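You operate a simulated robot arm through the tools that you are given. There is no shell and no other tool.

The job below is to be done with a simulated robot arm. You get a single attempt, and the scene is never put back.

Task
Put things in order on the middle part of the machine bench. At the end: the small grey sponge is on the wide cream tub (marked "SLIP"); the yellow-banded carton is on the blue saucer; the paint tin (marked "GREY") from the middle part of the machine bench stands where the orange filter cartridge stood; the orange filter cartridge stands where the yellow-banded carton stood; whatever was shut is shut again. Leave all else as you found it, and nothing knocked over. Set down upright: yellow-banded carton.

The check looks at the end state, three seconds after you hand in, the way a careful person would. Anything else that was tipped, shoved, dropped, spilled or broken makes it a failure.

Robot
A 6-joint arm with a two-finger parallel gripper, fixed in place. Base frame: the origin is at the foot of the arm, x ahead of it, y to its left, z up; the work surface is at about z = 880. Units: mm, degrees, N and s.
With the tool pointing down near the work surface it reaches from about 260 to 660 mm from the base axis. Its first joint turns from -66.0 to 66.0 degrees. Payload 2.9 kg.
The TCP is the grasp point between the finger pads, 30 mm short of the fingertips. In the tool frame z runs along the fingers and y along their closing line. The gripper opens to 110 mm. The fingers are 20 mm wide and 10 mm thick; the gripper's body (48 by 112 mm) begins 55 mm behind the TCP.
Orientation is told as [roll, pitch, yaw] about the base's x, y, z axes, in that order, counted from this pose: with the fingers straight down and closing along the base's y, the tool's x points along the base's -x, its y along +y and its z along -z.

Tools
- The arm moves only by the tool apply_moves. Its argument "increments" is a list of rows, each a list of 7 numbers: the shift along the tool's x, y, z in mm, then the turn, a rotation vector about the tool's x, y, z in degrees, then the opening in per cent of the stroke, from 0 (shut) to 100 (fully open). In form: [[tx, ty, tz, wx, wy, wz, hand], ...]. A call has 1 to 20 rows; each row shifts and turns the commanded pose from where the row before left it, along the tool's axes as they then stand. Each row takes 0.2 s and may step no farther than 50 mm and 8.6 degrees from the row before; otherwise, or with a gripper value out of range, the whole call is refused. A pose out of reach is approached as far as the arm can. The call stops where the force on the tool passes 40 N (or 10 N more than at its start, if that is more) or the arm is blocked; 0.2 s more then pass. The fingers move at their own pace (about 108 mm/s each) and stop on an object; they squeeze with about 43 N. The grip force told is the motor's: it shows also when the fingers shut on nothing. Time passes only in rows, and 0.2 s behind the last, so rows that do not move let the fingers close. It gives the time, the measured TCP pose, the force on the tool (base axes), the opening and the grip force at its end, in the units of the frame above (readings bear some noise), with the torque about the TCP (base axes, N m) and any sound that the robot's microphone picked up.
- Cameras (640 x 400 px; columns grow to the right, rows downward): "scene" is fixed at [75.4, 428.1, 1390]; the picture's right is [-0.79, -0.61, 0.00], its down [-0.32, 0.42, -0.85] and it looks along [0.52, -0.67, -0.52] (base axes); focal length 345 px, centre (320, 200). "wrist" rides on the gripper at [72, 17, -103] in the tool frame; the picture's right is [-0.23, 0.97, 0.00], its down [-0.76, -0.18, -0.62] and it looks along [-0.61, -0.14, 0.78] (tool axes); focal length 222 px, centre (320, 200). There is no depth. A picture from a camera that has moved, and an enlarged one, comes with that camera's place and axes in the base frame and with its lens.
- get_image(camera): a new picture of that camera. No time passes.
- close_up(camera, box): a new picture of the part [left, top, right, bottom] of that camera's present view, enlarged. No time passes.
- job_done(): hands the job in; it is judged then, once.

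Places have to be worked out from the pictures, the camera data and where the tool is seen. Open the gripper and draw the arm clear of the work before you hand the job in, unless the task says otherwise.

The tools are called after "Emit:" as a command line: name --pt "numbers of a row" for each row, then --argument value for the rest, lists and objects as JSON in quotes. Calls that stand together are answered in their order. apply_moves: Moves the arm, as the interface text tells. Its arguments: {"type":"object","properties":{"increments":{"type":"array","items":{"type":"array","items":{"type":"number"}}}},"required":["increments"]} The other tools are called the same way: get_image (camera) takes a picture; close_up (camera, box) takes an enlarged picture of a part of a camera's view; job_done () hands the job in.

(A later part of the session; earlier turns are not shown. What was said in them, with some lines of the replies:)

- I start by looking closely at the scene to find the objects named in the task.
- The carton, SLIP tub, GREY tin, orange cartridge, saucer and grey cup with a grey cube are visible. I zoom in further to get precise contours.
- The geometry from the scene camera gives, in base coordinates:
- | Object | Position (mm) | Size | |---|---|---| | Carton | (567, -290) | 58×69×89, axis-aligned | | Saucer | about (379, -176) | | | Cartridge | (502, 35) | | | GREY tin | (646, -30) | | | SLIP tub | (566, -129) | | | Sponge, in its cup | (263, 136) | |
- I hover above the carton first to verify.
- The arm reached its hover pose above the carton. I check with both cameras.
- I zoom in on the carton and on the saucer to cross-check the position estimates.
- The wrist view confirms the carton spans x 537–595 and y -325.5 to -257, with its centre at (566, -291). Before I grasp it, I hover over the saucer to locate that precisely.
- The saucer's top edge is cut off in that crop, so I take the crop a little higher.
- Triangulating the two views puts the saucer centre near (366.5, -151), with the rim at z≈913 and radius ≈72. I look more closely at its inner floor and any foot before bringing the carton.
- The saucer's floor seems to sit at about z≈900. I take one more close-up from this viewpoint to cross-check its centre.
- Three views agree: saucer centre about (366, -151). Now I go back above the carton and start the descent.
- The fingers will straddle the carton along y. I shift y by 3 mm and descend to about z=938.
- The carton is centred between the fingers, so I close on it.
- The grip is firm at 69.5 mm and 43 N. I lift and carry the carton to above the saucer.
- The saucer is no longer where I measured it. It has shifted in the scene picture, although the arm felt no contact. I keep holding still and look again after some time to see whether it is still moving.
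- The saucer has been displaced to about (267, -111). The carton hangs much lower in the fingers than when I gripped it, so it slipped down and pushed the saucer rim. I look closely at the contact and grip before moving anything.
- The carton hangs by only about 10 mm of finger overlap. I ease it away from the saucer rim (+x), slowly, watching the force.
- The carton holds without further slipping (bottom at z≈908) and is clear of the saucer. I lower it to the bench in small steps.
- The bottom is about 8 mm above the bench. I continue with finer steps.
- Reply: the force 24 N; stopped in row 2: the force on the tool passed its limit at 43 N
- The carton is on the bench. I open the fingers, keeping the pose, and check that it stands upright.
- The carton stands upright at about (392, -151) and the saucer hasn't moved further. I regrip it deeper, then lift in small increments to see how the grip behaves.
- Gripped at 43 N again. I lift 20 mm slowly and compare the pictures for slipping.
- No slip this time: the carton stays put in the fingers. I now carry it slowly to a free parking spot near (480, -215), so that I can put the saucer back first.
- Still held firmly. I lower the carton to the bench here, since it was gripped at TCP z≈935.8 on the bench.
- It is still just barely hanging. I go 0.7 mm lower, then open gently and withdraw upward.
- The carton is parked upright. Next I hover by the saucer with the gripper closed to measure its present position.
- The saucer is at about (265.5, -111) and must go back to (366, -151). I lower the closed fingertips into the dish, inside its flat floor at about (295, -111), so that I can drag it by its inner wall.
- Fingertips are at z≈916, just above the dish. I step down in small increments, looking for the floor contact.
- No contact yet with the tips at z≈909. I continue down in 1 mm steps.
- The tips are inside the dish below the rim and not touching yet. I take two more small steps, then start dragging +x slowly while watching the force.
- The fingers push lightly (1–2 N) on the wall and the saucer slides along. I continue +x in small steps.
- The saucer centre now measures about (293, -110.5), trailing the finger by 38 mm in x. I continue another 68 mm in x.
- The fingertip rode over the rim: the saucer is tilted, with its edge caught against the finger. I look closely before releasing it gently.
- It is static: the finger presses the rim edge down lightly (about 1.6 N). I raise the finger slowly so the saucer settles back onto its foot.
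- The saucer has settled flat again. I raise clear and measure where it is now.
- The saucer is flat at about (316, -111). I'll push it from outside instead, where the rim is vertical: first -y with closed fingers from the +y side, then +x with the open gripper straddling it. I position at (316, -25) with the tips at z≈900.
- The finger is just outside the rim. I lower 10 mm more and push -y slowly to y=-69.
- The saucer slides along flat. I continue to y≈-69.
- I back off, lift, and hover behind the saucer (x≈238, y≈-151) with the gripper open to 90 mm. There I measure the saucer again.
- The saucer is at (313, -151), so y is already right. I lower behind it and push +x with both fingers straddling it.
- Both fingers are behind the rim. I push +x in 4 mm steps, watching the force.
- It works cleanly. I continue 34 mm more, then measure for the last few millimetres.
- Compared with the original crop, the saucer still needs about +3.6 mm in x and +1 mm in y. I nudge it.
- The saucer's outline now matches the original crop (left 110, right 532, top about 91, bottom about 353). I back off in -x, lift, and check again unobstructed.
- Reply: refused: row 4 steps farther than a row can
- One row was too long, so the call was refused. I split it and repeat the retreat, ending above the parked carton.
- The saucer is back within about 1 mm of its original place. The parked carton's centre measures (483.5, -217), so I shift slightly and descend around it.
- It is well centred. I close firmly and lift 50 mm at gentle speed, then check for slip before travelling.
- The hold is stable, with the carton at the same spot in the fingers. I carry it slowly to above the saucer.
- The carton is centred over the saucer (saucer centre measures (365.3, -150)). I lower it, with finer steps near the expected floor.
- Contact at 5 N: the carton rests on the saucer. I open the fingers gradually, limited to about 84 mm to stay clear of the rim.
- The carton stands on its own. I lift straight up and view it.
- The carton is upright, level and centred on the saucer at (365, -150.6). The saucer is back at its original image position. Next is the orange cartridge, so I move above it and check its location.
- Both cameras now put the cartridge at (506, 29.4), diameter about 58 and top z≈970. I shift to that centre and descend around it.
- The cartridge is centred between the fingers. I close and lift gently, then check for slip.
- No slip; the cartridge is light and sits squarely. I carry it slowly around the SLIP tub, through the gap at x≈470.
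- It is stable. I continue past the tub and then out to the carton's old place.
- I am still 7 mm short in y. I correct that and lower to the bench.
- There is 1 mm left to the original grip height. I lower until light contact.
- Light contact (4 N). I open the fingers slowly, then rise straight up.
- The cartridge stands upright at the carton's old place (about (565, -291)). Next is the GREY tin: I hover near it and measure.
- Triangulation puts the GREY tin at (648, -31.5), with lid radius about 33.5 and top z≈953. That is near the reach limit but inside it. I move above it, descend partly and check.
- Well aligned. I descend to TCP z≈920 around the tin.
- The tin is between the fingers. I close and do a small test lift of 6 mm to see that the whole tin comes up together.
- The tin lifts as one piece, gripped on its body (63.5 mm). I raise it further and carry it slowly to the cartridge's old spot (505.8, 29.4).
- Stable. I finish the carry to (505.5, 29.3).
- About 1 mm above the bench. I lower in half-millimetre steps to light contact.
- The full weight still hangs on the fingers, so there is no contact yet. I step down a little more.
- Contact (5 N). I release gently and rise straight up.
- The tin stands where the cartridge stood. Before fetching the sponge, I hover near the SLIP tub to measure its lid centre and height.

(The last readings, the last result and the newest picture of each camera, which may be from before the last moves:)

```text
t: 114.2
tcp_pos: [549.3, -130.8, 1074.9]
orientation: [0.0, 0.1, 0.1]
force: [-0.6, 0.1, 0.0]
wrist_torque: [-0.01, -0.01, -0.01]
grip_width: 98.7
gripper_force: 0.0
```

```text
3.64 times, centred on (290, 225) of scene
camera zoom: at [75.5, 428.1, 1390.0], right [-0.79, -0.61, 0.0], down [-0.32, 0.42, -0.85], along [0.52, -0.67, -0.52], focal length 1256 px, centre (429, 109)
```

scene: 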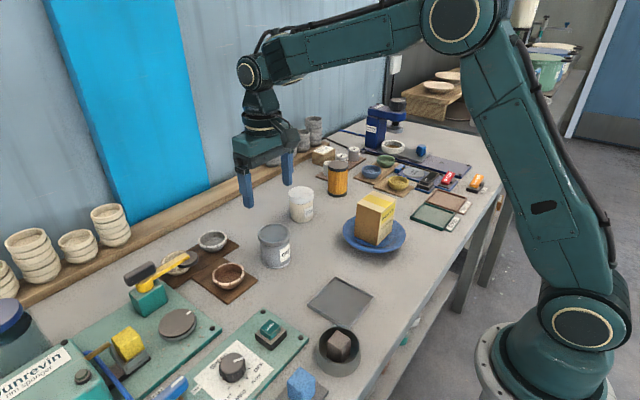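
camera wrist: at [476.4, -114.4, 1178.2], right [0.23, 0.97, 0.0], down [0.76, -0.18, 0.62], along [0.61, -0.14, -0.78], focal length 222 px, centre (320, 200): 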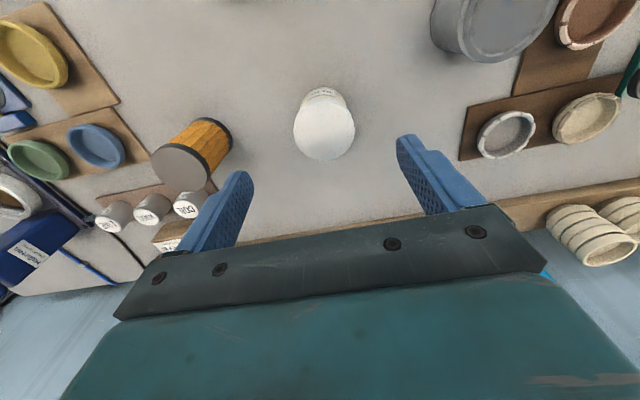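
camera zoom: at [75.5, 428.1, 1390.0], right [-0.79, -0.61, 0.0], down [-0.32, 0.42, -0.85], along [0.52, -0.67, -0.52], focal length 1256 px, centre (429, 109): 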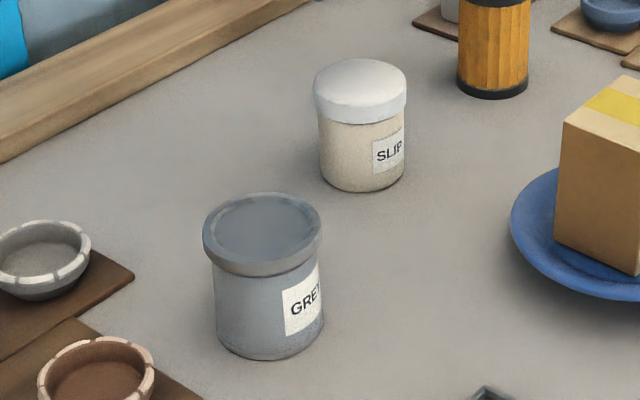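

The SLIP lid centre is at (566.5, -131), with its top at z≈954. Now I go to hover above the sponge in its cup near (263, 136).

Emit:
apply_moves --pt "31.8 29.7 0 0 0 0 70" --pt "31.8 29.7 0 0 0 0 70" --pt "31.8 29.7 0 0 0 0 60" --pt "31.8 29.7 0 0 0 0 50" --pt "31.8 29.7 0 0 0 0 40" --pt "31.8 29.7 0 0 0 0 35" --pt "31.8 29.7 0 0 0 0 35" --pt "31.8 29.7 0 0 0 0 35" --pt "31.8 29.7 0 0 0 0 35" --pt "0 0 0 0 0 0 35" --pt "0 0 0 0 0 0 35"

Emit:
get_image --camera "wrist"

Emit:
close_up --camera "wrist" --box '[260, 50, 380, 160]'

Emit:
close_up --camera "scene" --box '[298, 310, 378, 390]'

```text
t: 116.6
tcp_pos: [260.4, 138.3, 1074.5]
orientation: [0.1, -0.1, 0.0]
force: [-0.2, 0.5, 0.3]
wrist_torque: [-0.02, -0.01, -0.01]
grip_width: 38.5
gripper_force: 0.1
```

```text
taken
camera wrist: at [187.5, 153.9, 1178.2], right [0.23, 0.97, 0.0], down [0.76, -0.18, 0.62], along [0.61, -0.14, -0.78], focal length 222 px, centre (320, 200)
```

wrist: 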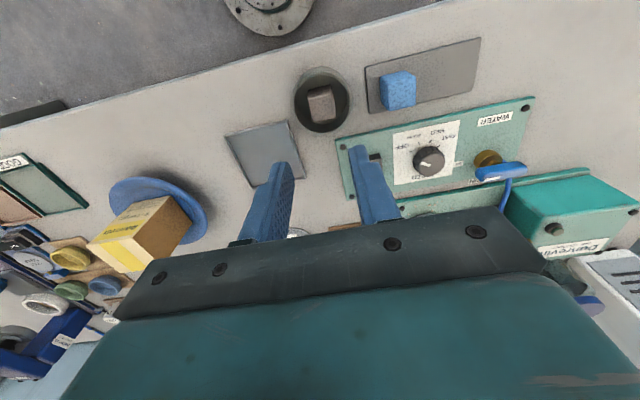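

```text
3.64 times, centred on (320, 105) of wrist
camera zoom: at [187.5, 153.9, 1178.2], right [0.23, 0.97, 0.0], down [0.76, -0.18, 0.62], along [0.61, -0.14, -0.78], focal length 808 px, centre (320, 546)
```

zoom: 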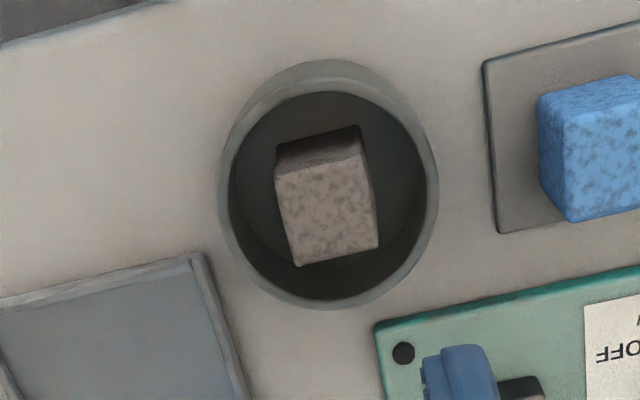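

```text
5.00 times, centred on (338, 350) of scene
camera zoom: at [75.4, 428.1, 1390.0], right [-0.79, -0.61, 0.0], down [-0.32, 0.42, -0.85], along [0.52, -0.67, -0.52], focal length 1727 px, centre (230, -550)
```

zoom: 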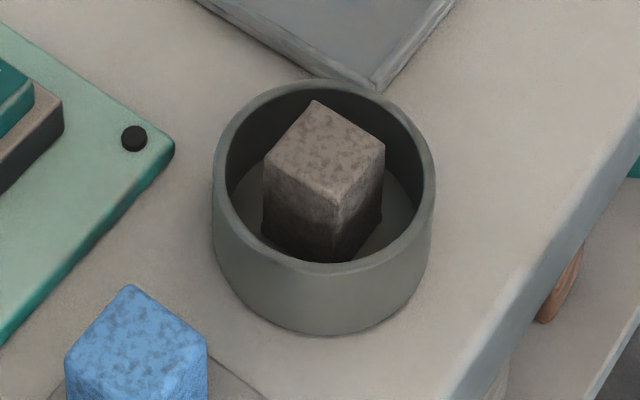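

The sponge (27×27 mm, top z≈918) is concentric in the cup (inner radius about 31), offset about (+2.8, +2) from the TCP. I shift, set the opening to 33 mm, descend to just above it and re-measure.

Emit:
apply_moves --pt "-1.4 1 30 0 0 0 30" --pt "-1.4 1 30 0 0 0 30" --pt "0 0 30 0 0 0 30" --pt "0 0 15 0 0 0 30" --pt "0 0 0 0 0 0 30" --pt "0 0 0 0 0 0 30"

Emit:
get_image --camera "wrist"

Emit:
close_up --camera "wrist" --box '[250, 70, 390, 200]'

Emit:
close_up --camera "scene" --box '[298, 290, 378, 390]'

```text
t: 118.0
tcp_pos: [264.9, 138.8, 967.8]
orientation: [0.1, -0.1, 0.0]
force: [-0.8, -0.2, 0.4]
wrist_torque: [0.02, -0.02, -0.01]
grip_width: 33.1
gripper_force: 0.1
```

```text
taken
camera wrist: at [191.6, 155.6, 1072.4], right [0.23, 0.97, 0.0], down [0.76, -0.18, 0.62], along [0.61, -0.14, -0.78], focal length 222 px, centre (320, 200)
```

wrist: 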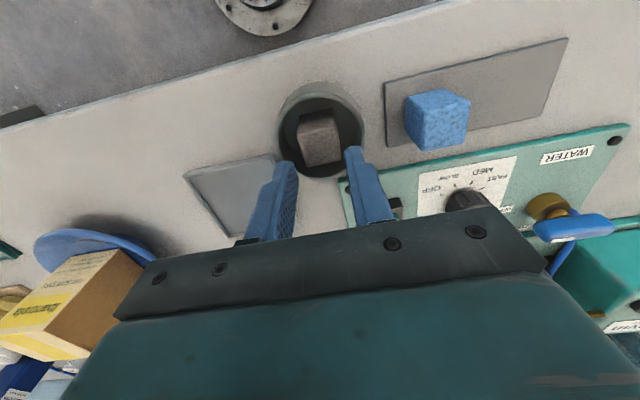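

```text
3.08 times, centred on (320, 135) of wrist
camera zoom: at [191.6, 155.6, 1072.4], right [0.23, 0.97, 0.0], down [0.76, -0.18, 0.62], along [0.61, -0.14, -0.78], focal length 684 px, centre (320, 400)
```

zoom: 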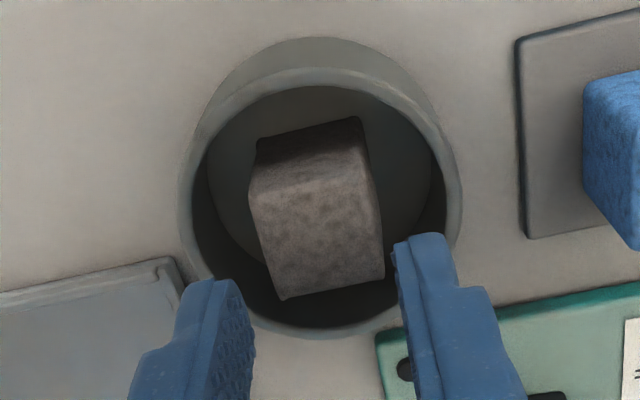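

```text
4.00 times, centred on (338, 340) of scene
camera zoom: at [75.5, 428.1, 1390.0], right [-0.79, -0.61, 0.0], down [-0.32, 0.42, -0.85], along [0.52, -0.67, -0.52], focal length 1382 px, centre (248, -360)
```

zoom: 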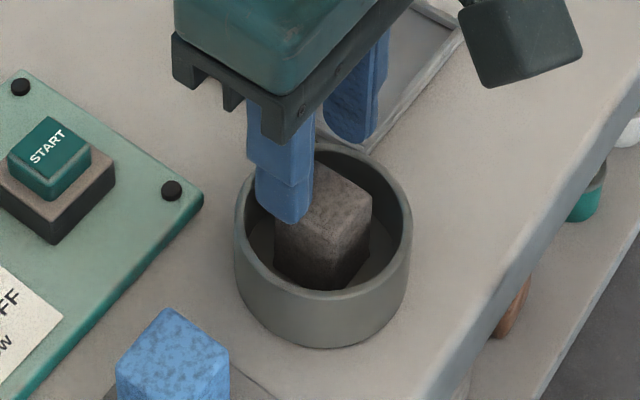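

Relative to the TCP, the sponge is at (-1.3, +0.4) and the cup at (-3, +2). I shift by (-2.5, +0.9) and descend to the tips at z≈920 for a final check.

Emit:
apply_moves --pt "2.5 0.9 0 0 0 0 30" --pt "0 0 10 0 0 0 30" --pt "0 0 8 0 0 0 30" --pt "0 0 0 0 0 0 30" --pt "0 0 0 0 0 0 30"

Emit:
close_up --camera "wrist" --box '[250, 80, 390, 210]'

Emit:
close_up --camera "scene" --box '[298, 290, 378, 390]'

```text
t: 119.2
tcp_pos: [263.6, 139.4, 950.9]
orientation: [0.0, 0.0, 0.0]
force: [-0.8, 0.0, -0.2]
wrist_torque: [0.03, -0.01, -0.02]
grip_width: 32.9
gripper_force: 0.1
```

```text
3.08 times, centred on (320, 145) of wrist
camera zoom: at [190.0, 156.0, 1054.9], right [0.23, 0.97, 0.0], down [0.76, -0.18, 0.62], along [0.61, -0.14, -0.78], focal length 684 px, centre (320, 369)
```

zoom: 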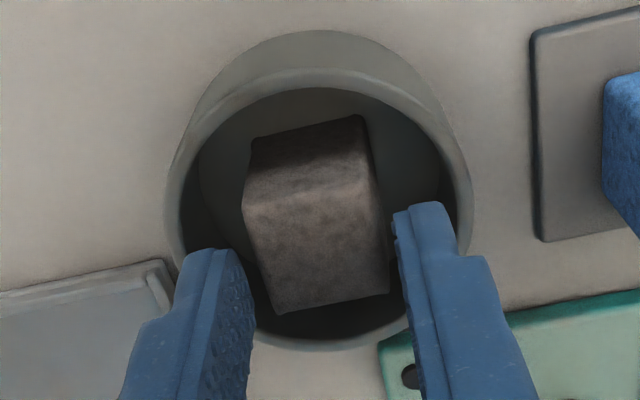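

```text
4.00 times, centred on (338, 340) of scene
camera zoom: at [75.4, 428.1, 1390.0], right [-0.79, -0.61, 0.0], down [-0.32, 0.42, -0.85], along [0.52, -0.67, -0.52], focal length 1382 px, centre (248, -360)
```

zoom: 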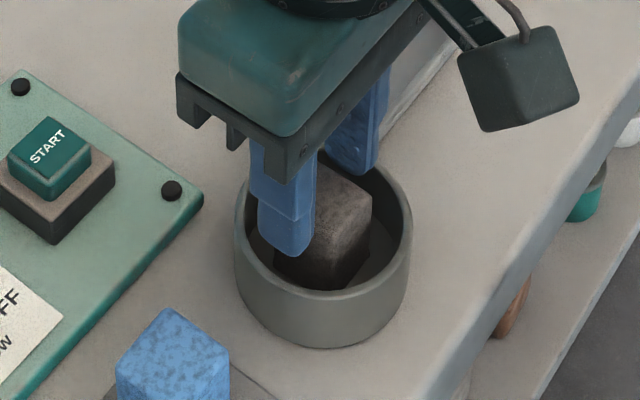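

The fingers are centred on both sponge and cup, with about 2 mm clearance each way. I descend in small steps into the cup while watching the force.

Emit:
apply_moves --pt "0.5 0 2 0 0 0 30" --pt "0 0 3 0 0 0 30" --pt "0 0 3 0 0 0 30" --pt "0 0 2 0 0 0 30" --pt "0 0 0 0 0 0 30"

Emit:
close_up --camera "wrist" --box '[250, 80, 390, 210]'

```text
t: 120.2
tcp_pos: [261.7, 139.4, 944.0]
orientation: [0.1, -0.1, -0.1]
force: [-4.2, -2.0, 8.7]
wrist_torque: [-0.26, 0.04, -0.12]
grip_width: 33.0
gripper_force: 0.5
stopped in row 4: the force on the tool passed its limit at 50 N (the readings are from after the stop); the commanded pose is now the measured one
```

```text
3.08 times, centred on (320, 145) of wrist
camera zoom: at [189.7, 156.6, 1048.3], right [0.23, 0.97, 0.0], down [0.76, -0.18, 0.62], along [0.61, -0.14, -0.78], focal length 684 px, centre (320, 369)
```

zoom: 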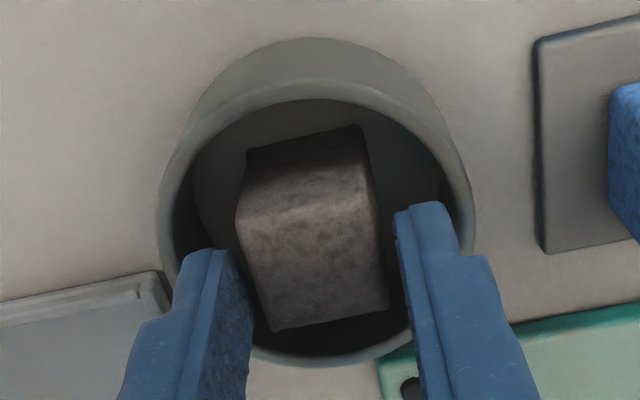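

A fingertip touched the cup rim (the torque suggests the -y finger). I back up 5 mm to relieve it and re-measure before trying a narrower opening.

Emit:
apply_moves --pt "0 0 -3 0 0 0 30" --pt "0 0 -4 0 0 0 30" --pt "0 0 0 0 0 0 30" --pt "0 0 0 0 0 0 30"

Emit:
close_up --camera "wrist" --box '[260, 90, 380, 200]'

Emit:
close_up --camera "scene" --box '[308, 310, 368, 380]'

```text
t: 121.2
tcp_pos: [261.4, 139.8, 950.4]
orientation: [0.1, -0.1, -0.1]
force: [0.2, -0.4, 0.2]
wrist_torque: [-0.01, 0.02, 0.01]
grip_width: 33.0
gripper_force: 0.0
```

```text
3.64 times, centred on (320, 145) of wrist
camera zoom: at [189.7, 156.3, 1055.0], right [0.23, 0.97, 0.0], down [0.76, -0.18, 0.62], along [0.61, -0.14, -0.78], focal length 808 px, centre (320, 400)
```

zoom: 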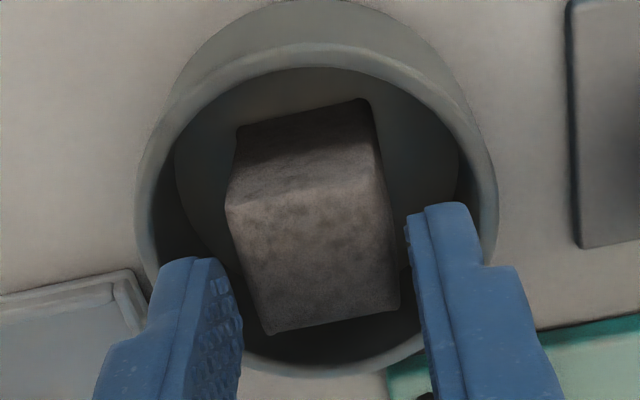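

```text
5.71 times, centred on (338, 345) of scene
camera zoom: at [75.4, 428.1, 1390.0], right [-0.79, -0.61, 0.0], down [-0.32, 0.42, -0.85], along [0.52, -0.67, -0.52], focal length 1974 px, centre (217, -629)
```

zoom: 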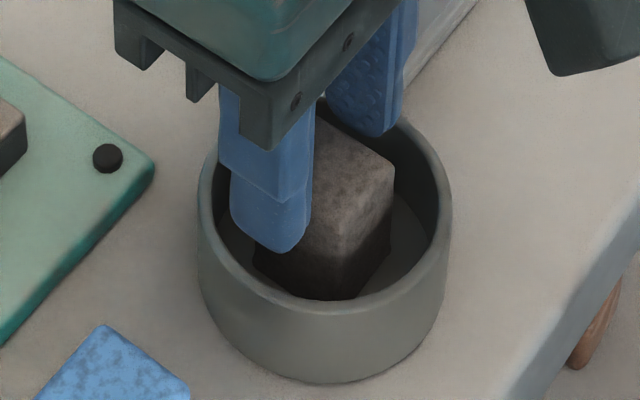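

The obstacle was at tip z≈914, i.e. the cup rim, so I narrow the opening to 30 mm. I recentre on the cup (-1.5 in x, -0.3 in y) and descend in careful steps.

Emit:
apply_moves --pt "1.5 -0.3 0 0 0 0 27.5" --pt "0 0 2 0 0 0 27.5" --pt "0 0 1 0 0 0 27.5" --pt "0 0 0 0 0 0 27.5"

Emit:
apply_moves --pt "0 0 1.5 0 0 0 27.5" --pt "0 0 1 0 0 0 27.5" --pt "0 0 0 0 0 0 27.5"

Emit:
apply_moves --pt "0 0 1 0 0 0 27.5" --pt "0 0 1 0 0 0 27.5" --pt "0 0 0 0 0 0 27.5"

Emit:
close_up --camera "wrist" --box '[260, 90, 380, 200]'

```text
t: 122.2
tcp_pos: [262.9, 138.5, 948.2]
orientation: [0.0, 0.0, 0.1]
force: [0.4, 0.1, -0.7]
wrist_torque: [0.02, -0.01, 0.01]
grip_width: 30.4
gripper_force: 0.0
```

```text
t: 123.0
tcp_pos: [262.0, 138.8, 945.5]
orientation: [0.1, 0.0, -0.1]
force: [0.3, 0.0, -0.4]
wrist_torque: [-0.02, -0.01, 0.03]
grip_width: 30.4
gripper_force: 0.4
```

```text
t: 123.8
tcp_pos: [262.0, 140.2, 942.5]
orientation: [0.0, -0.1, 0.0]
force: [0.3, 0.2, 0.7]
wrist_torque: [-0.03, -0.01, -0.03]
grip_width: 30.3
gripper_force: 0.3
```

```text
3.64 times, centred on (320, 145) of wrist
camera zoom: at [188.5, 156.1, 1047.3], right [0.23, 0.97, 0.0], down [0.76, -0.18, 0.62], along [0.61, -0.14, -0.78], focal length 808 px, centre (320, 400)
```

zoom: 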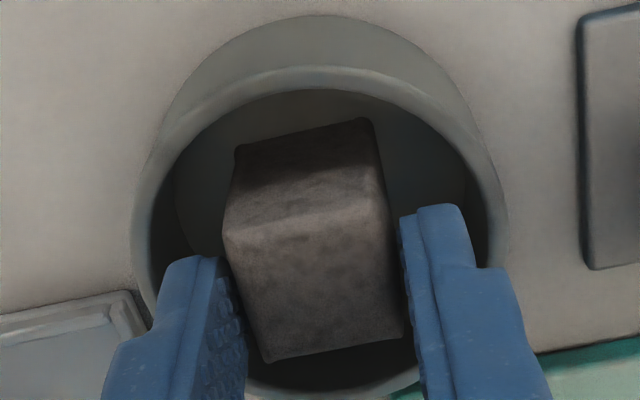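

No contact with the tips at rim level. I continue down in small steps.

Emit:
apply_moves --pt "0 0 1 0 0 0 27.5" --pt "0 0 1 0 0 0 27.5" --pt "0 0 0 0 0 0 27.5"

Emit:
apply_moves --pt "0 0 1.5 0 0 0 27.5" --pt "0 0 1.5 0 0 0 27.5" --pt "0 0 0 0 0 0 27.5"

Emit:
apply_moves --pt "0 0 1.5 0 0 0 27.5" --pt "0 0 1.5 0 0 0 27.5" --pt "0 0 0 0 0 0 27.5"

Emit:
apply_moves --pt "0 0 1.5 0 0 0 27.5" --pt "0 0 1.5 0 0 0 27.5" --pt "0 0 0 0 0 0 27.5"

Emit:
close_up --camera "wrist" --box '[260, 90, 380, 200]'

Emit:
close_up --camera "scene" --box '[298, 300, 378, 380]'

```text
t: 124.6
tcp_pos: [262.5, 139.7, 942.1]
orientation: [0.1, -0.1, 0.0]
force: [0.1, -0.2, 1.0]
wrist_torque: [0.02, -0.02, 0.02]
grip_width: 30.4
gripper_force: 0.0
```

```text
t: 125.4
tcp_pos: [261.4, 139.8, 938.0]
orientation: [0.1, 0.0, -0.1]
force: [-0.5, 0.7, 0.5]
wrist_torque: [-0.01, -0.04, -0.01]
grip_width: 30.2
gripper_force: 0.1
```

```text
t: 126.2
tcp_pos: [262.7, 139.7, 934.4]
orientation: [0.2, 0.0, 0.0]
force: [-0.1, 0.5, 0.3]
wrist_torque: [0.01, -0.01, -0.03]
grip_width: 30.5
gripper_force: 0.1
```

```text
t: 127.0
tcp_pos: [261.5, 140.1, 932.4]
orientation: [0.1, -0.1, 0.0]
force: [1.0, 0.2, -0.3]
wrist_torque: [-0.03, -0.02, 0.01]
grip_width: 30.2
gripper_force: 0.1
```

```text
3.64 times, centred on (320, 145) of wrist
camera zoom: at [189.0, 156.0, 1036.7], right [0.23, 0.97, 0.0], down [0.76, -0.18, 0.62], along [0.61, -0.14, -0.78], focal length 808 px, centre (320, 400)
```

zoom: 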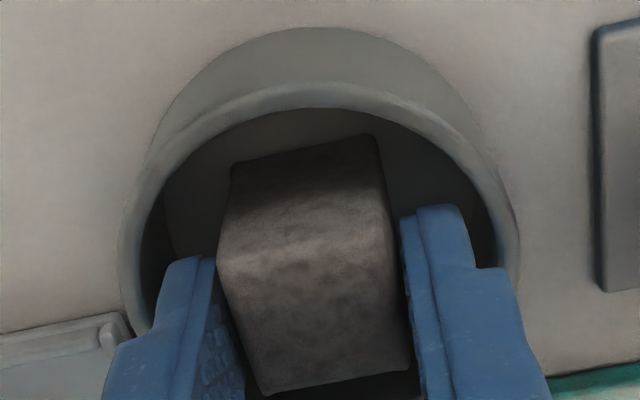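

```text
5.00 times, centred on (338, 340) of scene
camera zoom: at [75.4, 428.1, 1390.0], right [-0.79, -0.61, 0.0], down [-0.32, 0.42, -0.85], along [0.52, -0.67, -0.52], focal length 1727 px, centre (230, -500)
```

zoom: 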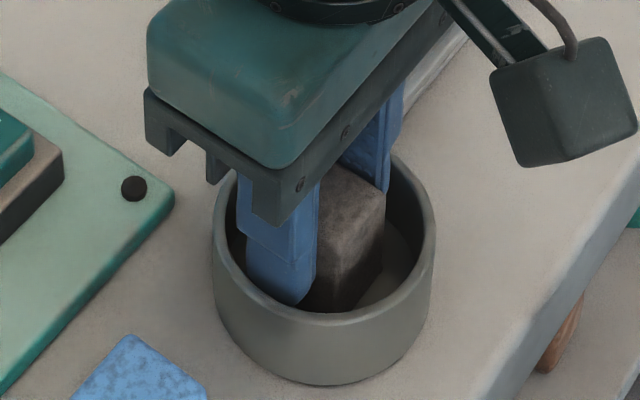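

The fingers are inside the cup around the sponge without contact. I go 9 mm further for a good overlap.

Emit:
apply_moves --pt "0 0 1.5 0 0 0 27.5" --pt "0 0 1.5 0 0 0 27.5" --pt "0 0 1.5 0 0 0 27.5" --pt "0 0 0 0 0 0 27.5"

Emit:
apply_moves --pt "0 0 1.5 0 0 0 27.5" --pt "0 0 1.5 0 0 0 27.5" --pt "0 0 1.5 0 0 0 27.5" --pt "0 0 0 0 0 0 27.5"

```text
t: 128.0
tcp_pos: [262.2, 140.4, 926.8]
orientation: [0.1, 0.0, 0.1]
force: [1.5, 0.6, -0.9]
wrist_torque: [0.01, 0.01, -0.05]
grip_width: 30.1
gripper_force: 0.0
```

```text
t: 129.0
tcp_pos: [261.9, 139.2, 924.4]
orientation: [0.1, -0.1, 0.1]
force: [-0.6, -0.7, -0.3]
wrist_torque: [-0.02, 0.01, 0.03]
grip_width: 30.1
gripper_force: 0.1
```

Tips are at z≈894 with no contact. I close on the sponge.

Emit:
apply_moves --pt "0 0 0 0 0 0 24" --pt "0 0 0 0 0 0 18" --pt "0 0 0 0 0 0 10" --pt "0 0 0 0 0 0 0" --pt "0 0 0 0 0 0 0"

Emit:
close_up --camera "wrist" --box '[260, 90, 380, 200]'

```text
t: 130.2
tcp_pos: [262.7, 139.0, 924.5]
orientation: [0.2, -0.1, 0.0]
force: [-1.1, -0.8, -0.2]
wrist_torque: [-0.03, -0.03, 0.0]
grip_width: 28.5
gripper_force: 43.2
```

```text
3.64 times, centred on (320, 145) of wrist
camera zoom: at [188.9, 156.1, 1027.8], right [0.23, 0.97, 0.0], down [0.76, -0.18, 0.62], along [0.61, -0.14, -0.78], focal length 808 px, centre (320, 400)
```

zoom: 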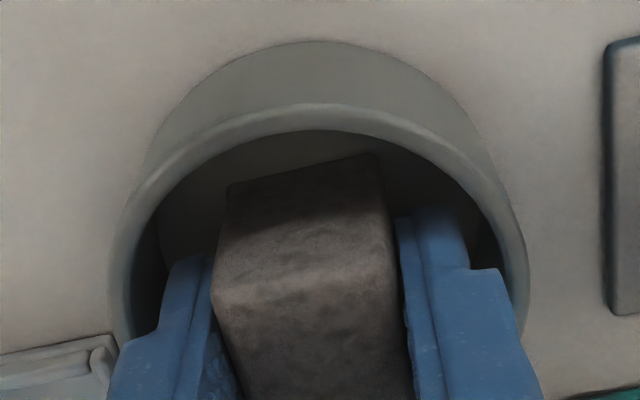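

Gripped at 28.5 mm. I lift slowly and straight, then check that the cup stays put.

Emit:
apply_moves --pt "0 0 -2 0 0 0 0" --pt "0 0 -3 0 0 0 0" --pt "0 0 -4 0 0 0 0" --pt "0 0 -5 0 0 0 0" --pt "0 0 -6 0 0 0 0" --pt "0 0 -7 0 0 0 0" --pt "0 0 -8 0 0 0 0" --pt "0 0 -8 0 0 0 0" --pt "0 0 -7 0 0 0 0" --pt "0 0 0 0 0 0 0"

Emit:
get_image --camera "wrist"

Emit:
close_up --camera "scene" --box '[298, 280, 378, 380]'

```text
t: 132.4
tcp_pos: [261.7, 140.1, 973.2]
orientation: [0.1, -0.2, -0.1]
force: [0.9, 0.1, -0.5]
wrist_torque: [-0.03, -0.01, 0.0]
grip_width: 28.2
gripper_force: 43.4
```

```text
taken
camera wrist: at [189.1, 156.6, 1077.7], right [0.23, 0.97, 0.0], down [0.76, -0.18, 0.62], along [0.61, -0.14, -0.78], focal length 222 px, centre (320, 200)
```

wrist: 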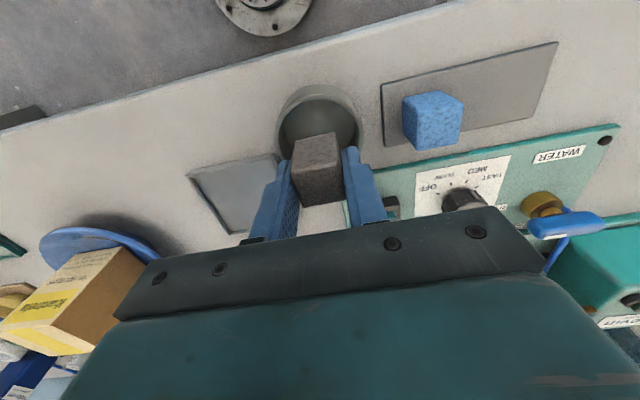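

```text
4.00 times, centred on (338, 330) of scene
camera zoom: at [75.4, 428.1, 1390.0], right [-0.79, -0.61, 0.0], down [-0.32, 0.42, -0.85], along [0.52, -0.67, -0.52], focal length 1382 px, centre (248, -320)
```

zoom: 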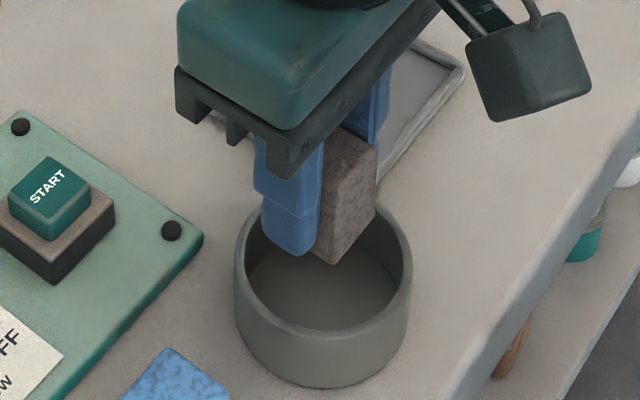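

The sponge is out and the cup stayed in place. I check where the sponge sits relative to the fingers.

Emit:
close_up --camera "wrist" --box '[260, 110, 380, 220]'

Emit:
close_up --camera "scene" --box '[298, 310, 378, 360]'

```text
3.64 times, centred on (320, 165) of wrist
camera zoom: at [189.1, 156.6, 1077.7], right [0.23, 0.97, 0.0], down [0.76, -0.18, 0.62], along [0.61, -0.14, -0.78], focal length 808 px, centre (320, 327)
```

zoom: 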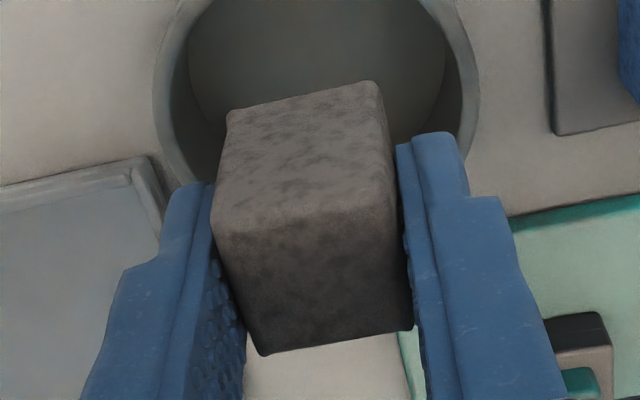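

```text
8.00 times, centred on (338, 335) of scene
camera zoom: at [75.4, 428.1, 1390.0], right [-0.79, -0.61, 0.0], down [-0.32, 0.42, -0.85], along [0.52, -0.67, -0.52], focal length 2763 px, centre (176, -880)
```

zoom: 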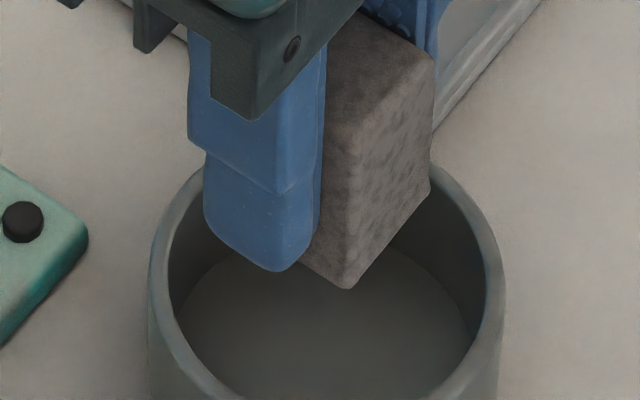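

The cup matches its original outline, and the sponge is centred in the fingers. I raise and carry it towards the SLIP tub at moderate speed.

Emit:
apply_moves --pt "0 0 -6 0 0 0 0" --pt "0 0 -12 0 0 0 0" --pt "0 0 -14 0 0 0 0" --pt "0 0 -14 0 0 0 0" --pt "0 0 -10.5 0 0 0 0" --pt "-5 -4.4 0 0 0 0 0" --pt "-10 -8.9 0 0 0 0 0" --pt "-13 -11.5 0 0 0 0 0" --pt "-13 -11.5 0 0 0 0 0" --pt "-13 -11.5 0 0 0 0 0" --pt "-13 -11.5 0 0 0 0 0" --pt "-13 -11.5 0 0 0 0 0" --pt "-13 -11.5 0 0 0 0 0" --pt "-13 -11.5 0 0 0 0 0" --pt "-13 -11.5 0 0 0 0 0" --pt "-13 -11.5 0 0 0 0 0" --pt "-13 -11.5 0 0 0 0 0" --pt "0 0 0 0 0 0 0"

Emit:
get_image --camera "wrist"

```text
t: 136.2
tcp_pos: [406.3, 12.3, 1030.1]
orientation: [0.0, -0.1, 0.0]
force: [0.6, 0.2, 0.2]
wrist_torque: [0.01, 0.02, 0.04]
grip_width: 28.3
gripper_force: 43.0
```

```text
taken
camera wrist: at [333.1, 28.3, 1134.0], right [0.23, 0.97, 0.0], down [0.76, -0.18, 0.62], along [0.61, -0.14, -0.78], focal length 222 px, centre (320, 200)
```

wrist: 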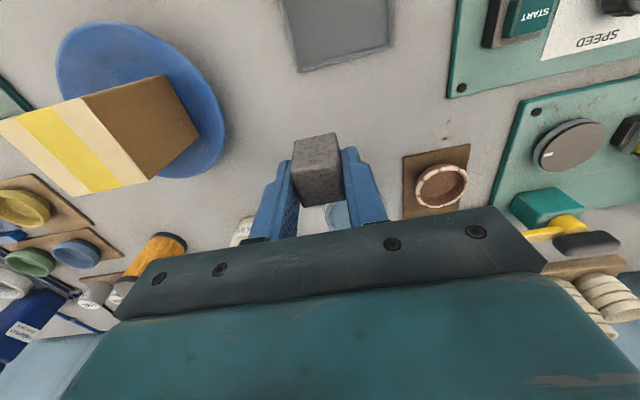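

Steady. I continue to above the tub lid.

Emit:
apply_moves --pt "-8 -7.1 0 0 0 0 0" --pt "-13 -11.6 0 0 0 0 0" --pt "-13 -11.6 0 0 0 0 0" --pt "-13 -11.6 0 0 0 0 0" --pt "-13 -11.6 0 0 0 0 0" --pt "-13 -11.6 0 0 0 0 0" --pt "-13 -11.6 0 0 0 0 0" --pt "-13 -11.6 0 0 0 0 0" --pt "-13 -11.6 0 0 0 0 0" --pt "-13 -11.6 0 0 0 0 0" --pt "-13 -11.6 0 0 0 0 0" --pt "-10 -8.9 0 0 0 0 0" --pt "-8 -7.1 0 0 0 0 0" --pt "-3.9 -3.2 0 0 0 0 0" --pt "0 0 0 0 0 0 0" --pt "0 0 0 0 0 0 0"

Emit:
get_image --camera "wrist"

Emit:
close_up --camera "scene" --box '[260, 130, 340, 240]'

```text
t: 139.6
tcp_pos: [565.5, -130.5, 1028.7]
orientation: [0.1, -0.1, 0.0]
force: [-0.9, -0.8, 1.0]
wrist_torque: [-0.04, -0.01, 0.01]
grip_width: 28.3
gripper_force: 43.3
```

```text
taken
camera wrist: at [492.8, -114.3, 1133.7], right [0.23, 0.97, 0.0], down [0.76, -0.18, 0.62], along [0.61, -0.14, -0.78], focal length 222 px, centre (320, 200)
```

wrist: 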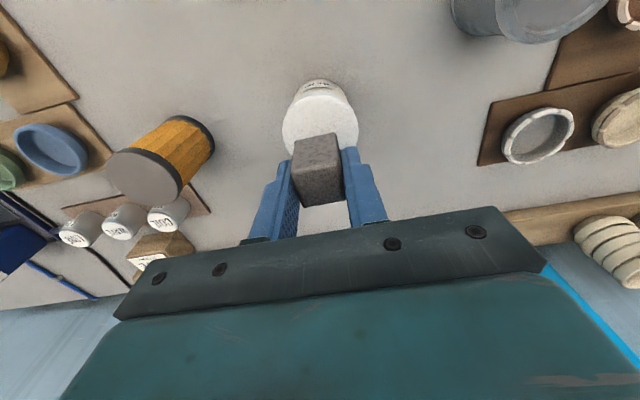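

```text
3.64 times, centred on (300, 185) of scene
camera zoom: at [75.5, 428.1, 1390.0], right [-0.79, -0.61, 0.0], down [-0.32, 0.42, -0.85], along [0.52, -0.67, -0.52], focal length 1256 px, centre (393, 254)
```

zoom: 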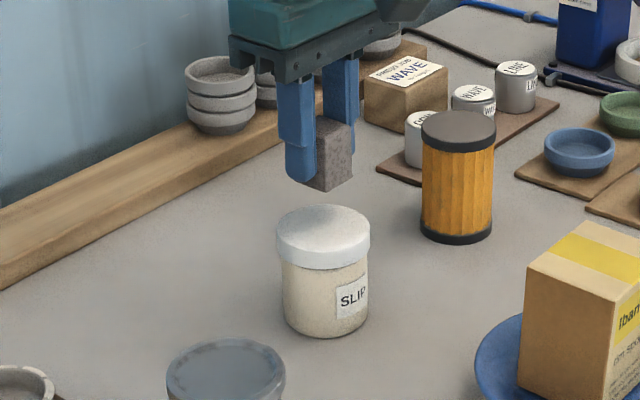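

Directly over the lid. I lower to about 10 mm above it and check alignment.

Emit:
apply_moves --pt "0 0 6 0 0 0 0" --pt "0 0 8 0 0 0 0" --pt "0 0 7 0 0 0 0" --pt "0 0 4 0 0 0 0" --pt "0 0 0 0 0 0 0" --pt "0 0 0 0 0 0 0"

Emit:
close_up --camera "wrist" --box '[250, 70, 390, 210]'

Emit:
close_up --camera "scene" --box '[270, 150, 330, 230]'

```text
t: 141.0
tcp_pos: [565.9, -129.4, 1004.7]
orientation: [0.1, -0.2, 0.0]
force: [-0.4, -0.3, 0.3]
wrist_torque: [0.04, 0.01, 0.01]
grip_width: 28.3
gripper_force: 42.7
```

```text
2.86 times, centred on (320, 140) of wrist
camera zoom: at [492.9, -113.9, 1108.8], right [0.23, 0.97, 0.0], down [0.76, -0.18, 0.62], along [0.61, -0.14, -0.78], focal length 635 px, centre (320, 371)
```

zoom: 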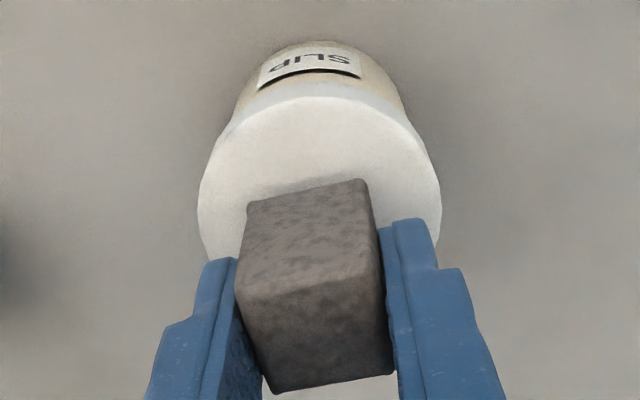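

```text
5.00 times, centred on (300, 190) of scene
camera zoom: at [75.5, 428.1, 1390.0], right [-0.79, -0.61, 0.0], down [-0.32, 0.42, -0.85], along [0.52, -0.67, -0.52], focal length 1727 px, centre (420, 250)
```

zoom: 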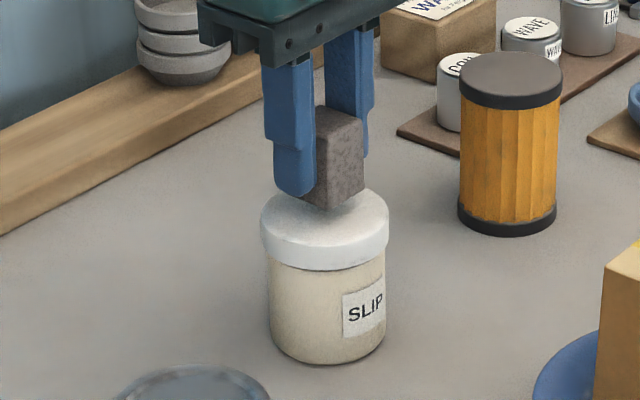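

The lid centre is within 0.5 mm of the TCP. I lower to contact in small steps.

Emit:
apply_moves --pt "0 0 3 0 0 0 0" --pt "0 0 3 0 0 0 0" --pt "0 0 2 0 0 0 0" --pt "0 0 0 0 0 0 0"

Emit:
apply_moves --pt "0 0 1 0 0 0 0" --pt "0 0 0 0 0 0 0"

Emit:
apply_moves --pt "0 0 0.8 0 0 0 0" --pt "0 0 0 0 0 0 0"

Emit:
close_up --camera "scene" --box '[270, 150, 330, 230]'

```text
t: 142.0
tcp_pos: [566.0, -131.2, 996.5]
orientation: [0.1, 0.0, 0.0]
force: [0.2, -0.1, -0.6]
wrist_torque: [0.01, 0.0, -0.01]
grip_width: 28.6
gripper_force: 42.8
```

```text
t: 142.6
tcp_pos: [566.1, -130.2, 995.0]
orientation: [0.1, -0.1, 0.0]
force: [-0.3, 0.0, -0.3]
wrist_torque: [-0.01, -0.02, -0.02]
grip_width: 28.4
gripper_force: 42.7
```

```text
t: 143.2
tcp_pos: [566.3, -129.9, 995.6]
orientation: [0.1, -0.1, 0.1]
force: [-0.6, 0.4, 0.0]
wrist_torque: [-0.01, -0.01, 0.03]
grip_width: 28.7
gripper_force: 43.0
```

```text
5.00 times, centred on (300, 190) of scene
camera zoom: at [75.5, 428.1, 1390.0], right [-0.79, -0.61, 0.0], down [-0.32, 0.42, -0.85], along [0.52, -0.67, -0.52], focal length 1727 px, centre (420, 250)
```

zoom: 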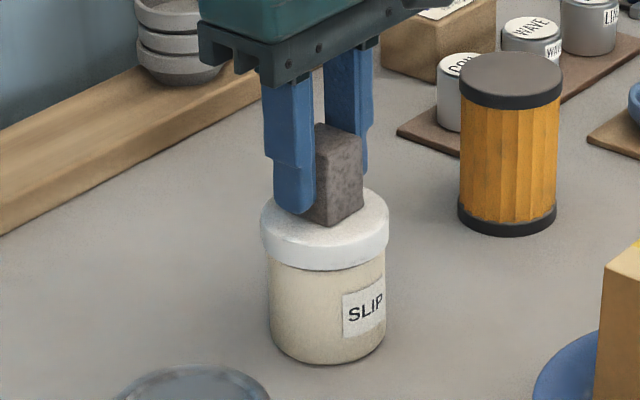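

Nearly touching. I take a couple more half-millimetre steps, watching the force.

Emit:
apply_moves --pt "0 0 0.7 0 0 0 0" --pt "0 0 0 0 0 0 0"

Emit:
apply_moves --pt "0 0 0.6 0 0 0 0" --pt "0 0 0 0 0 0 0"

```text
t: 143.8
tcp_pos: [566.1, -130.9, 994.0]
orientation: [0.0, -0.1, 0.0]
force: [0.2, 1.2, 0.9]
wrist_torque: [0.03, 0.01, -0.02]
grip_width: 28.6
gripper_force: 43.2
```

```text
t: 144.4
tcp_pos: [566.2, -130.9, 994.6]
orientation: [0.0, -0.2, 0.0]
force: [-1.0, 3.0, 8.1]
wrist_torque: [0.1, 0.0, 0.0]
grip_width: 28.4
gripper_force: 43.2
```

Contact (8 N) on the lid. I relieve 0.3 mm, open gently, and rise straight up.

Emit:
apply_moves --pt "0 0 -0.3 0 0 0 0" --pt "0 0 0 0 0 0 26" --pt "0 0 0 0 0 0 29" --pt "0 0 0 0 0 0 34" --pt "0 0 0 0 0 0 42" --pt "0 0 0 0 0 0 50" --pt "0 0 -4 0 0 0 50" --pt "0 0 -10 0 0 0 50" --pt "0 0 -20 0 0 0 50" --pt "0 0 -35 0 0 0 50" --pt "0 0 -40 0 0 0 50" --pt "0 0 0 0 0 0 50"

Emit:
close_up --camera "scene" --box '[260, 150, 340, 230]'

Emit:
close_up --camera "wrist" --box '[250, 50, 390, 190]'

```text
t: 147.0
tcp_pos: [564.3, -128.7, 1102.8]
orientation: [0.2, -0.1, -0.1]
force: [0.5, -0.9, -0.1]
wrist_torque: [0.02, -0.02, -0.02]
grip_width: 54.5
gripper_force: 0.0
```

```text
5.00 times, centred on (300, 190) of scene
camera zoom: at [75.4, 428.1, 1390.0], right [-0.79, -0.61, 0.0], down [-0.32, 0.42, -0.85], along [0.52, -0.67, -0.52], focal length 1727 px, centre (420, 250)
```

zoom: 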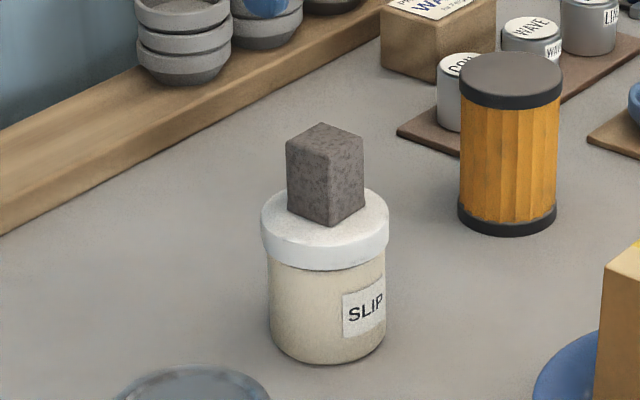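

```text
2.86 times, centred on (320, 120) of wrist
camera zoom: at [492.3, -112.2, 1207.0], right [0.23, 0.97, 0.0], down [0.76, -0.18, 0.62], along [0.61, -0.14, -0.78], focal length 635 px, centre (320, 429)
```

zoom: 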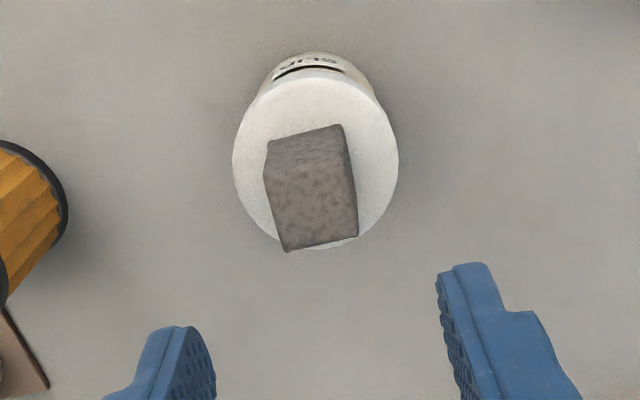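

The sponge sits squarely on the SLIP lid. I retreat to the starting pose and inspect the whole scene.

Emit:
apply_moves --pt "0 0 -40 0 0 0 60" --pt "0 0 -18 0 0 0 100" --pt "31 34 0 0 0 0 100" --pt "31 34 0 0 0 0 100" --pt "31 34 0 0 0 0 100" --pt "31 34 0 0 0 0 100" --pt "31 34 0 0 0 0 100" --pt "0 0 0 0 0 0 100" --pt "0 0 0 0 0 0 100"

Emit:
get_image --camera "scene"

Emit:
get_image --camera "wrist"

Emit:
close_up --camera "scene" --box '[220, 120, 420, 280]'

Emit:
close_up --camera "scene" --box '[100, 220, 400, 400]'

Emit:
close_up --camera "scene" --box '[320, 80, 520, 240]'

```text
t: 149.0
tcp_pos: [408.9, 38.4, 1161.5]
orientation: [0.1, -0.1, 0.1]
force: [-0.2, -1.0, 0.1]
wrist_torque: [0.01, 0.01, 0.0]
grip_width: 110.1
gripper_force: 0.1
```

```text
taken
```

scene: 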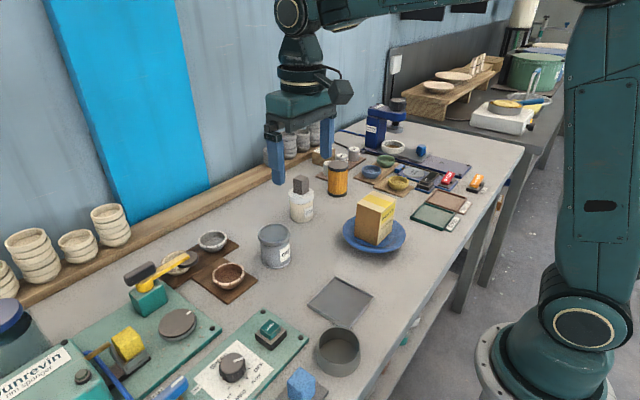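

```text
taken
camera wrist: at [335.7, 54.4, 1265.2], right [0.23, 0.97, 0.0], down [0.76, -0.18, 0.62], along [0.61, -0.14, -0.78], focal length 222 px, centre (320, 200)
```

wrist: 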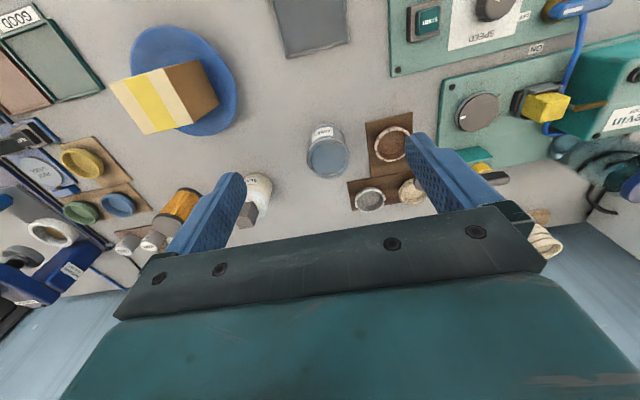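

```text
2.50 times, centred on (320, 200) of scene
camera zoom: at [75.4, 428.1, 1390.0], right [-0.79, -0.61, 0.0], down [-0.32, 0.42, -0.85], along [0.52, -0.67, -0.52], focal length 863 px, centre (320, 200)
```

zoom: 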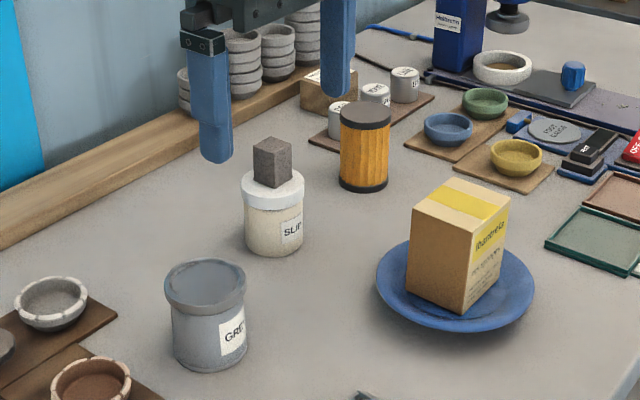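

```text
2.13 times, centred on (250, 310) of scene
camera zoom: at [75.4, 428.1, 1390.0], right [-0.79, -0.61, 0.0], down [-0.32, 0.42, -0.85], along [0.52, -0.67, -0.52], focal length 737 px, centre (469, -35)
```

zoom: 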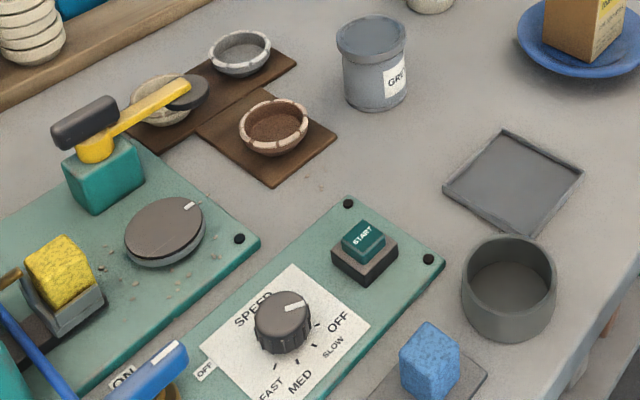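

```text
2.50 times, centred on (420, 160) of scene
camera zoom: at [75.4, 428.1, 1390.0], right [-0.79, -0.61, 0.0], down [-0.32, 0.42, -0.85], along [0.52, -0.67, -0.52], focal length 863 px, centre (70, 300)
```

zoom: 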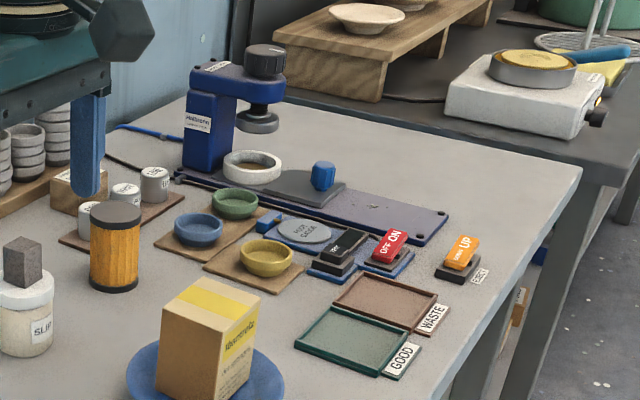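

Everything checks out against the first pictures:

- **Carton:** upright on the saucer, and the saucer is back on its original outline.
- **Cartridge:** in the carton's old place.
- **GREY tin:** in the cartridge's old place.
- **Sponge:** on the SLIP lid.
- **Cup, trays and bowls:** unchanged.

The gripper is open and clear, so I hand in.

Emit:
job_done

```text
The job is handed in.
```

I've handed the job in. The final pictures show the middle part of the bench arranged as you asked, but the saucer was shoved along the way and I had to put it back.

- **Sponge:** the small grey sponge sits on the lid of the SLIP tub.
- **Carton:** the yellow-banded carton stands upright on the blue saucer.
- **Cartridge:** the orange filter cartridge stands where the carton was, within about 2 mm.
- **Paint tin:** the GREY tin stands where the cartridge was.
- **Shut items:** nothing had to be opened. The tin and the tub kept their lids on.

Two things went wrong on the way:

- **Saucer:** on the first carry the carton slipped down in the fingers and pushed the saucer about 107 mm. My first try at dragging the saucer back tipped it briefly, and it settled flat again. I then pushed it back from outside, and its outline now matches the first picture to within about 1 mm.
- **Sponge's cup:** a fingertip pressed on the rim at about 50 N before I backed off. The cup did not move.

Nothing else on the bench looks moved or knocked over. The gripper is open and the arm is clear of the work.
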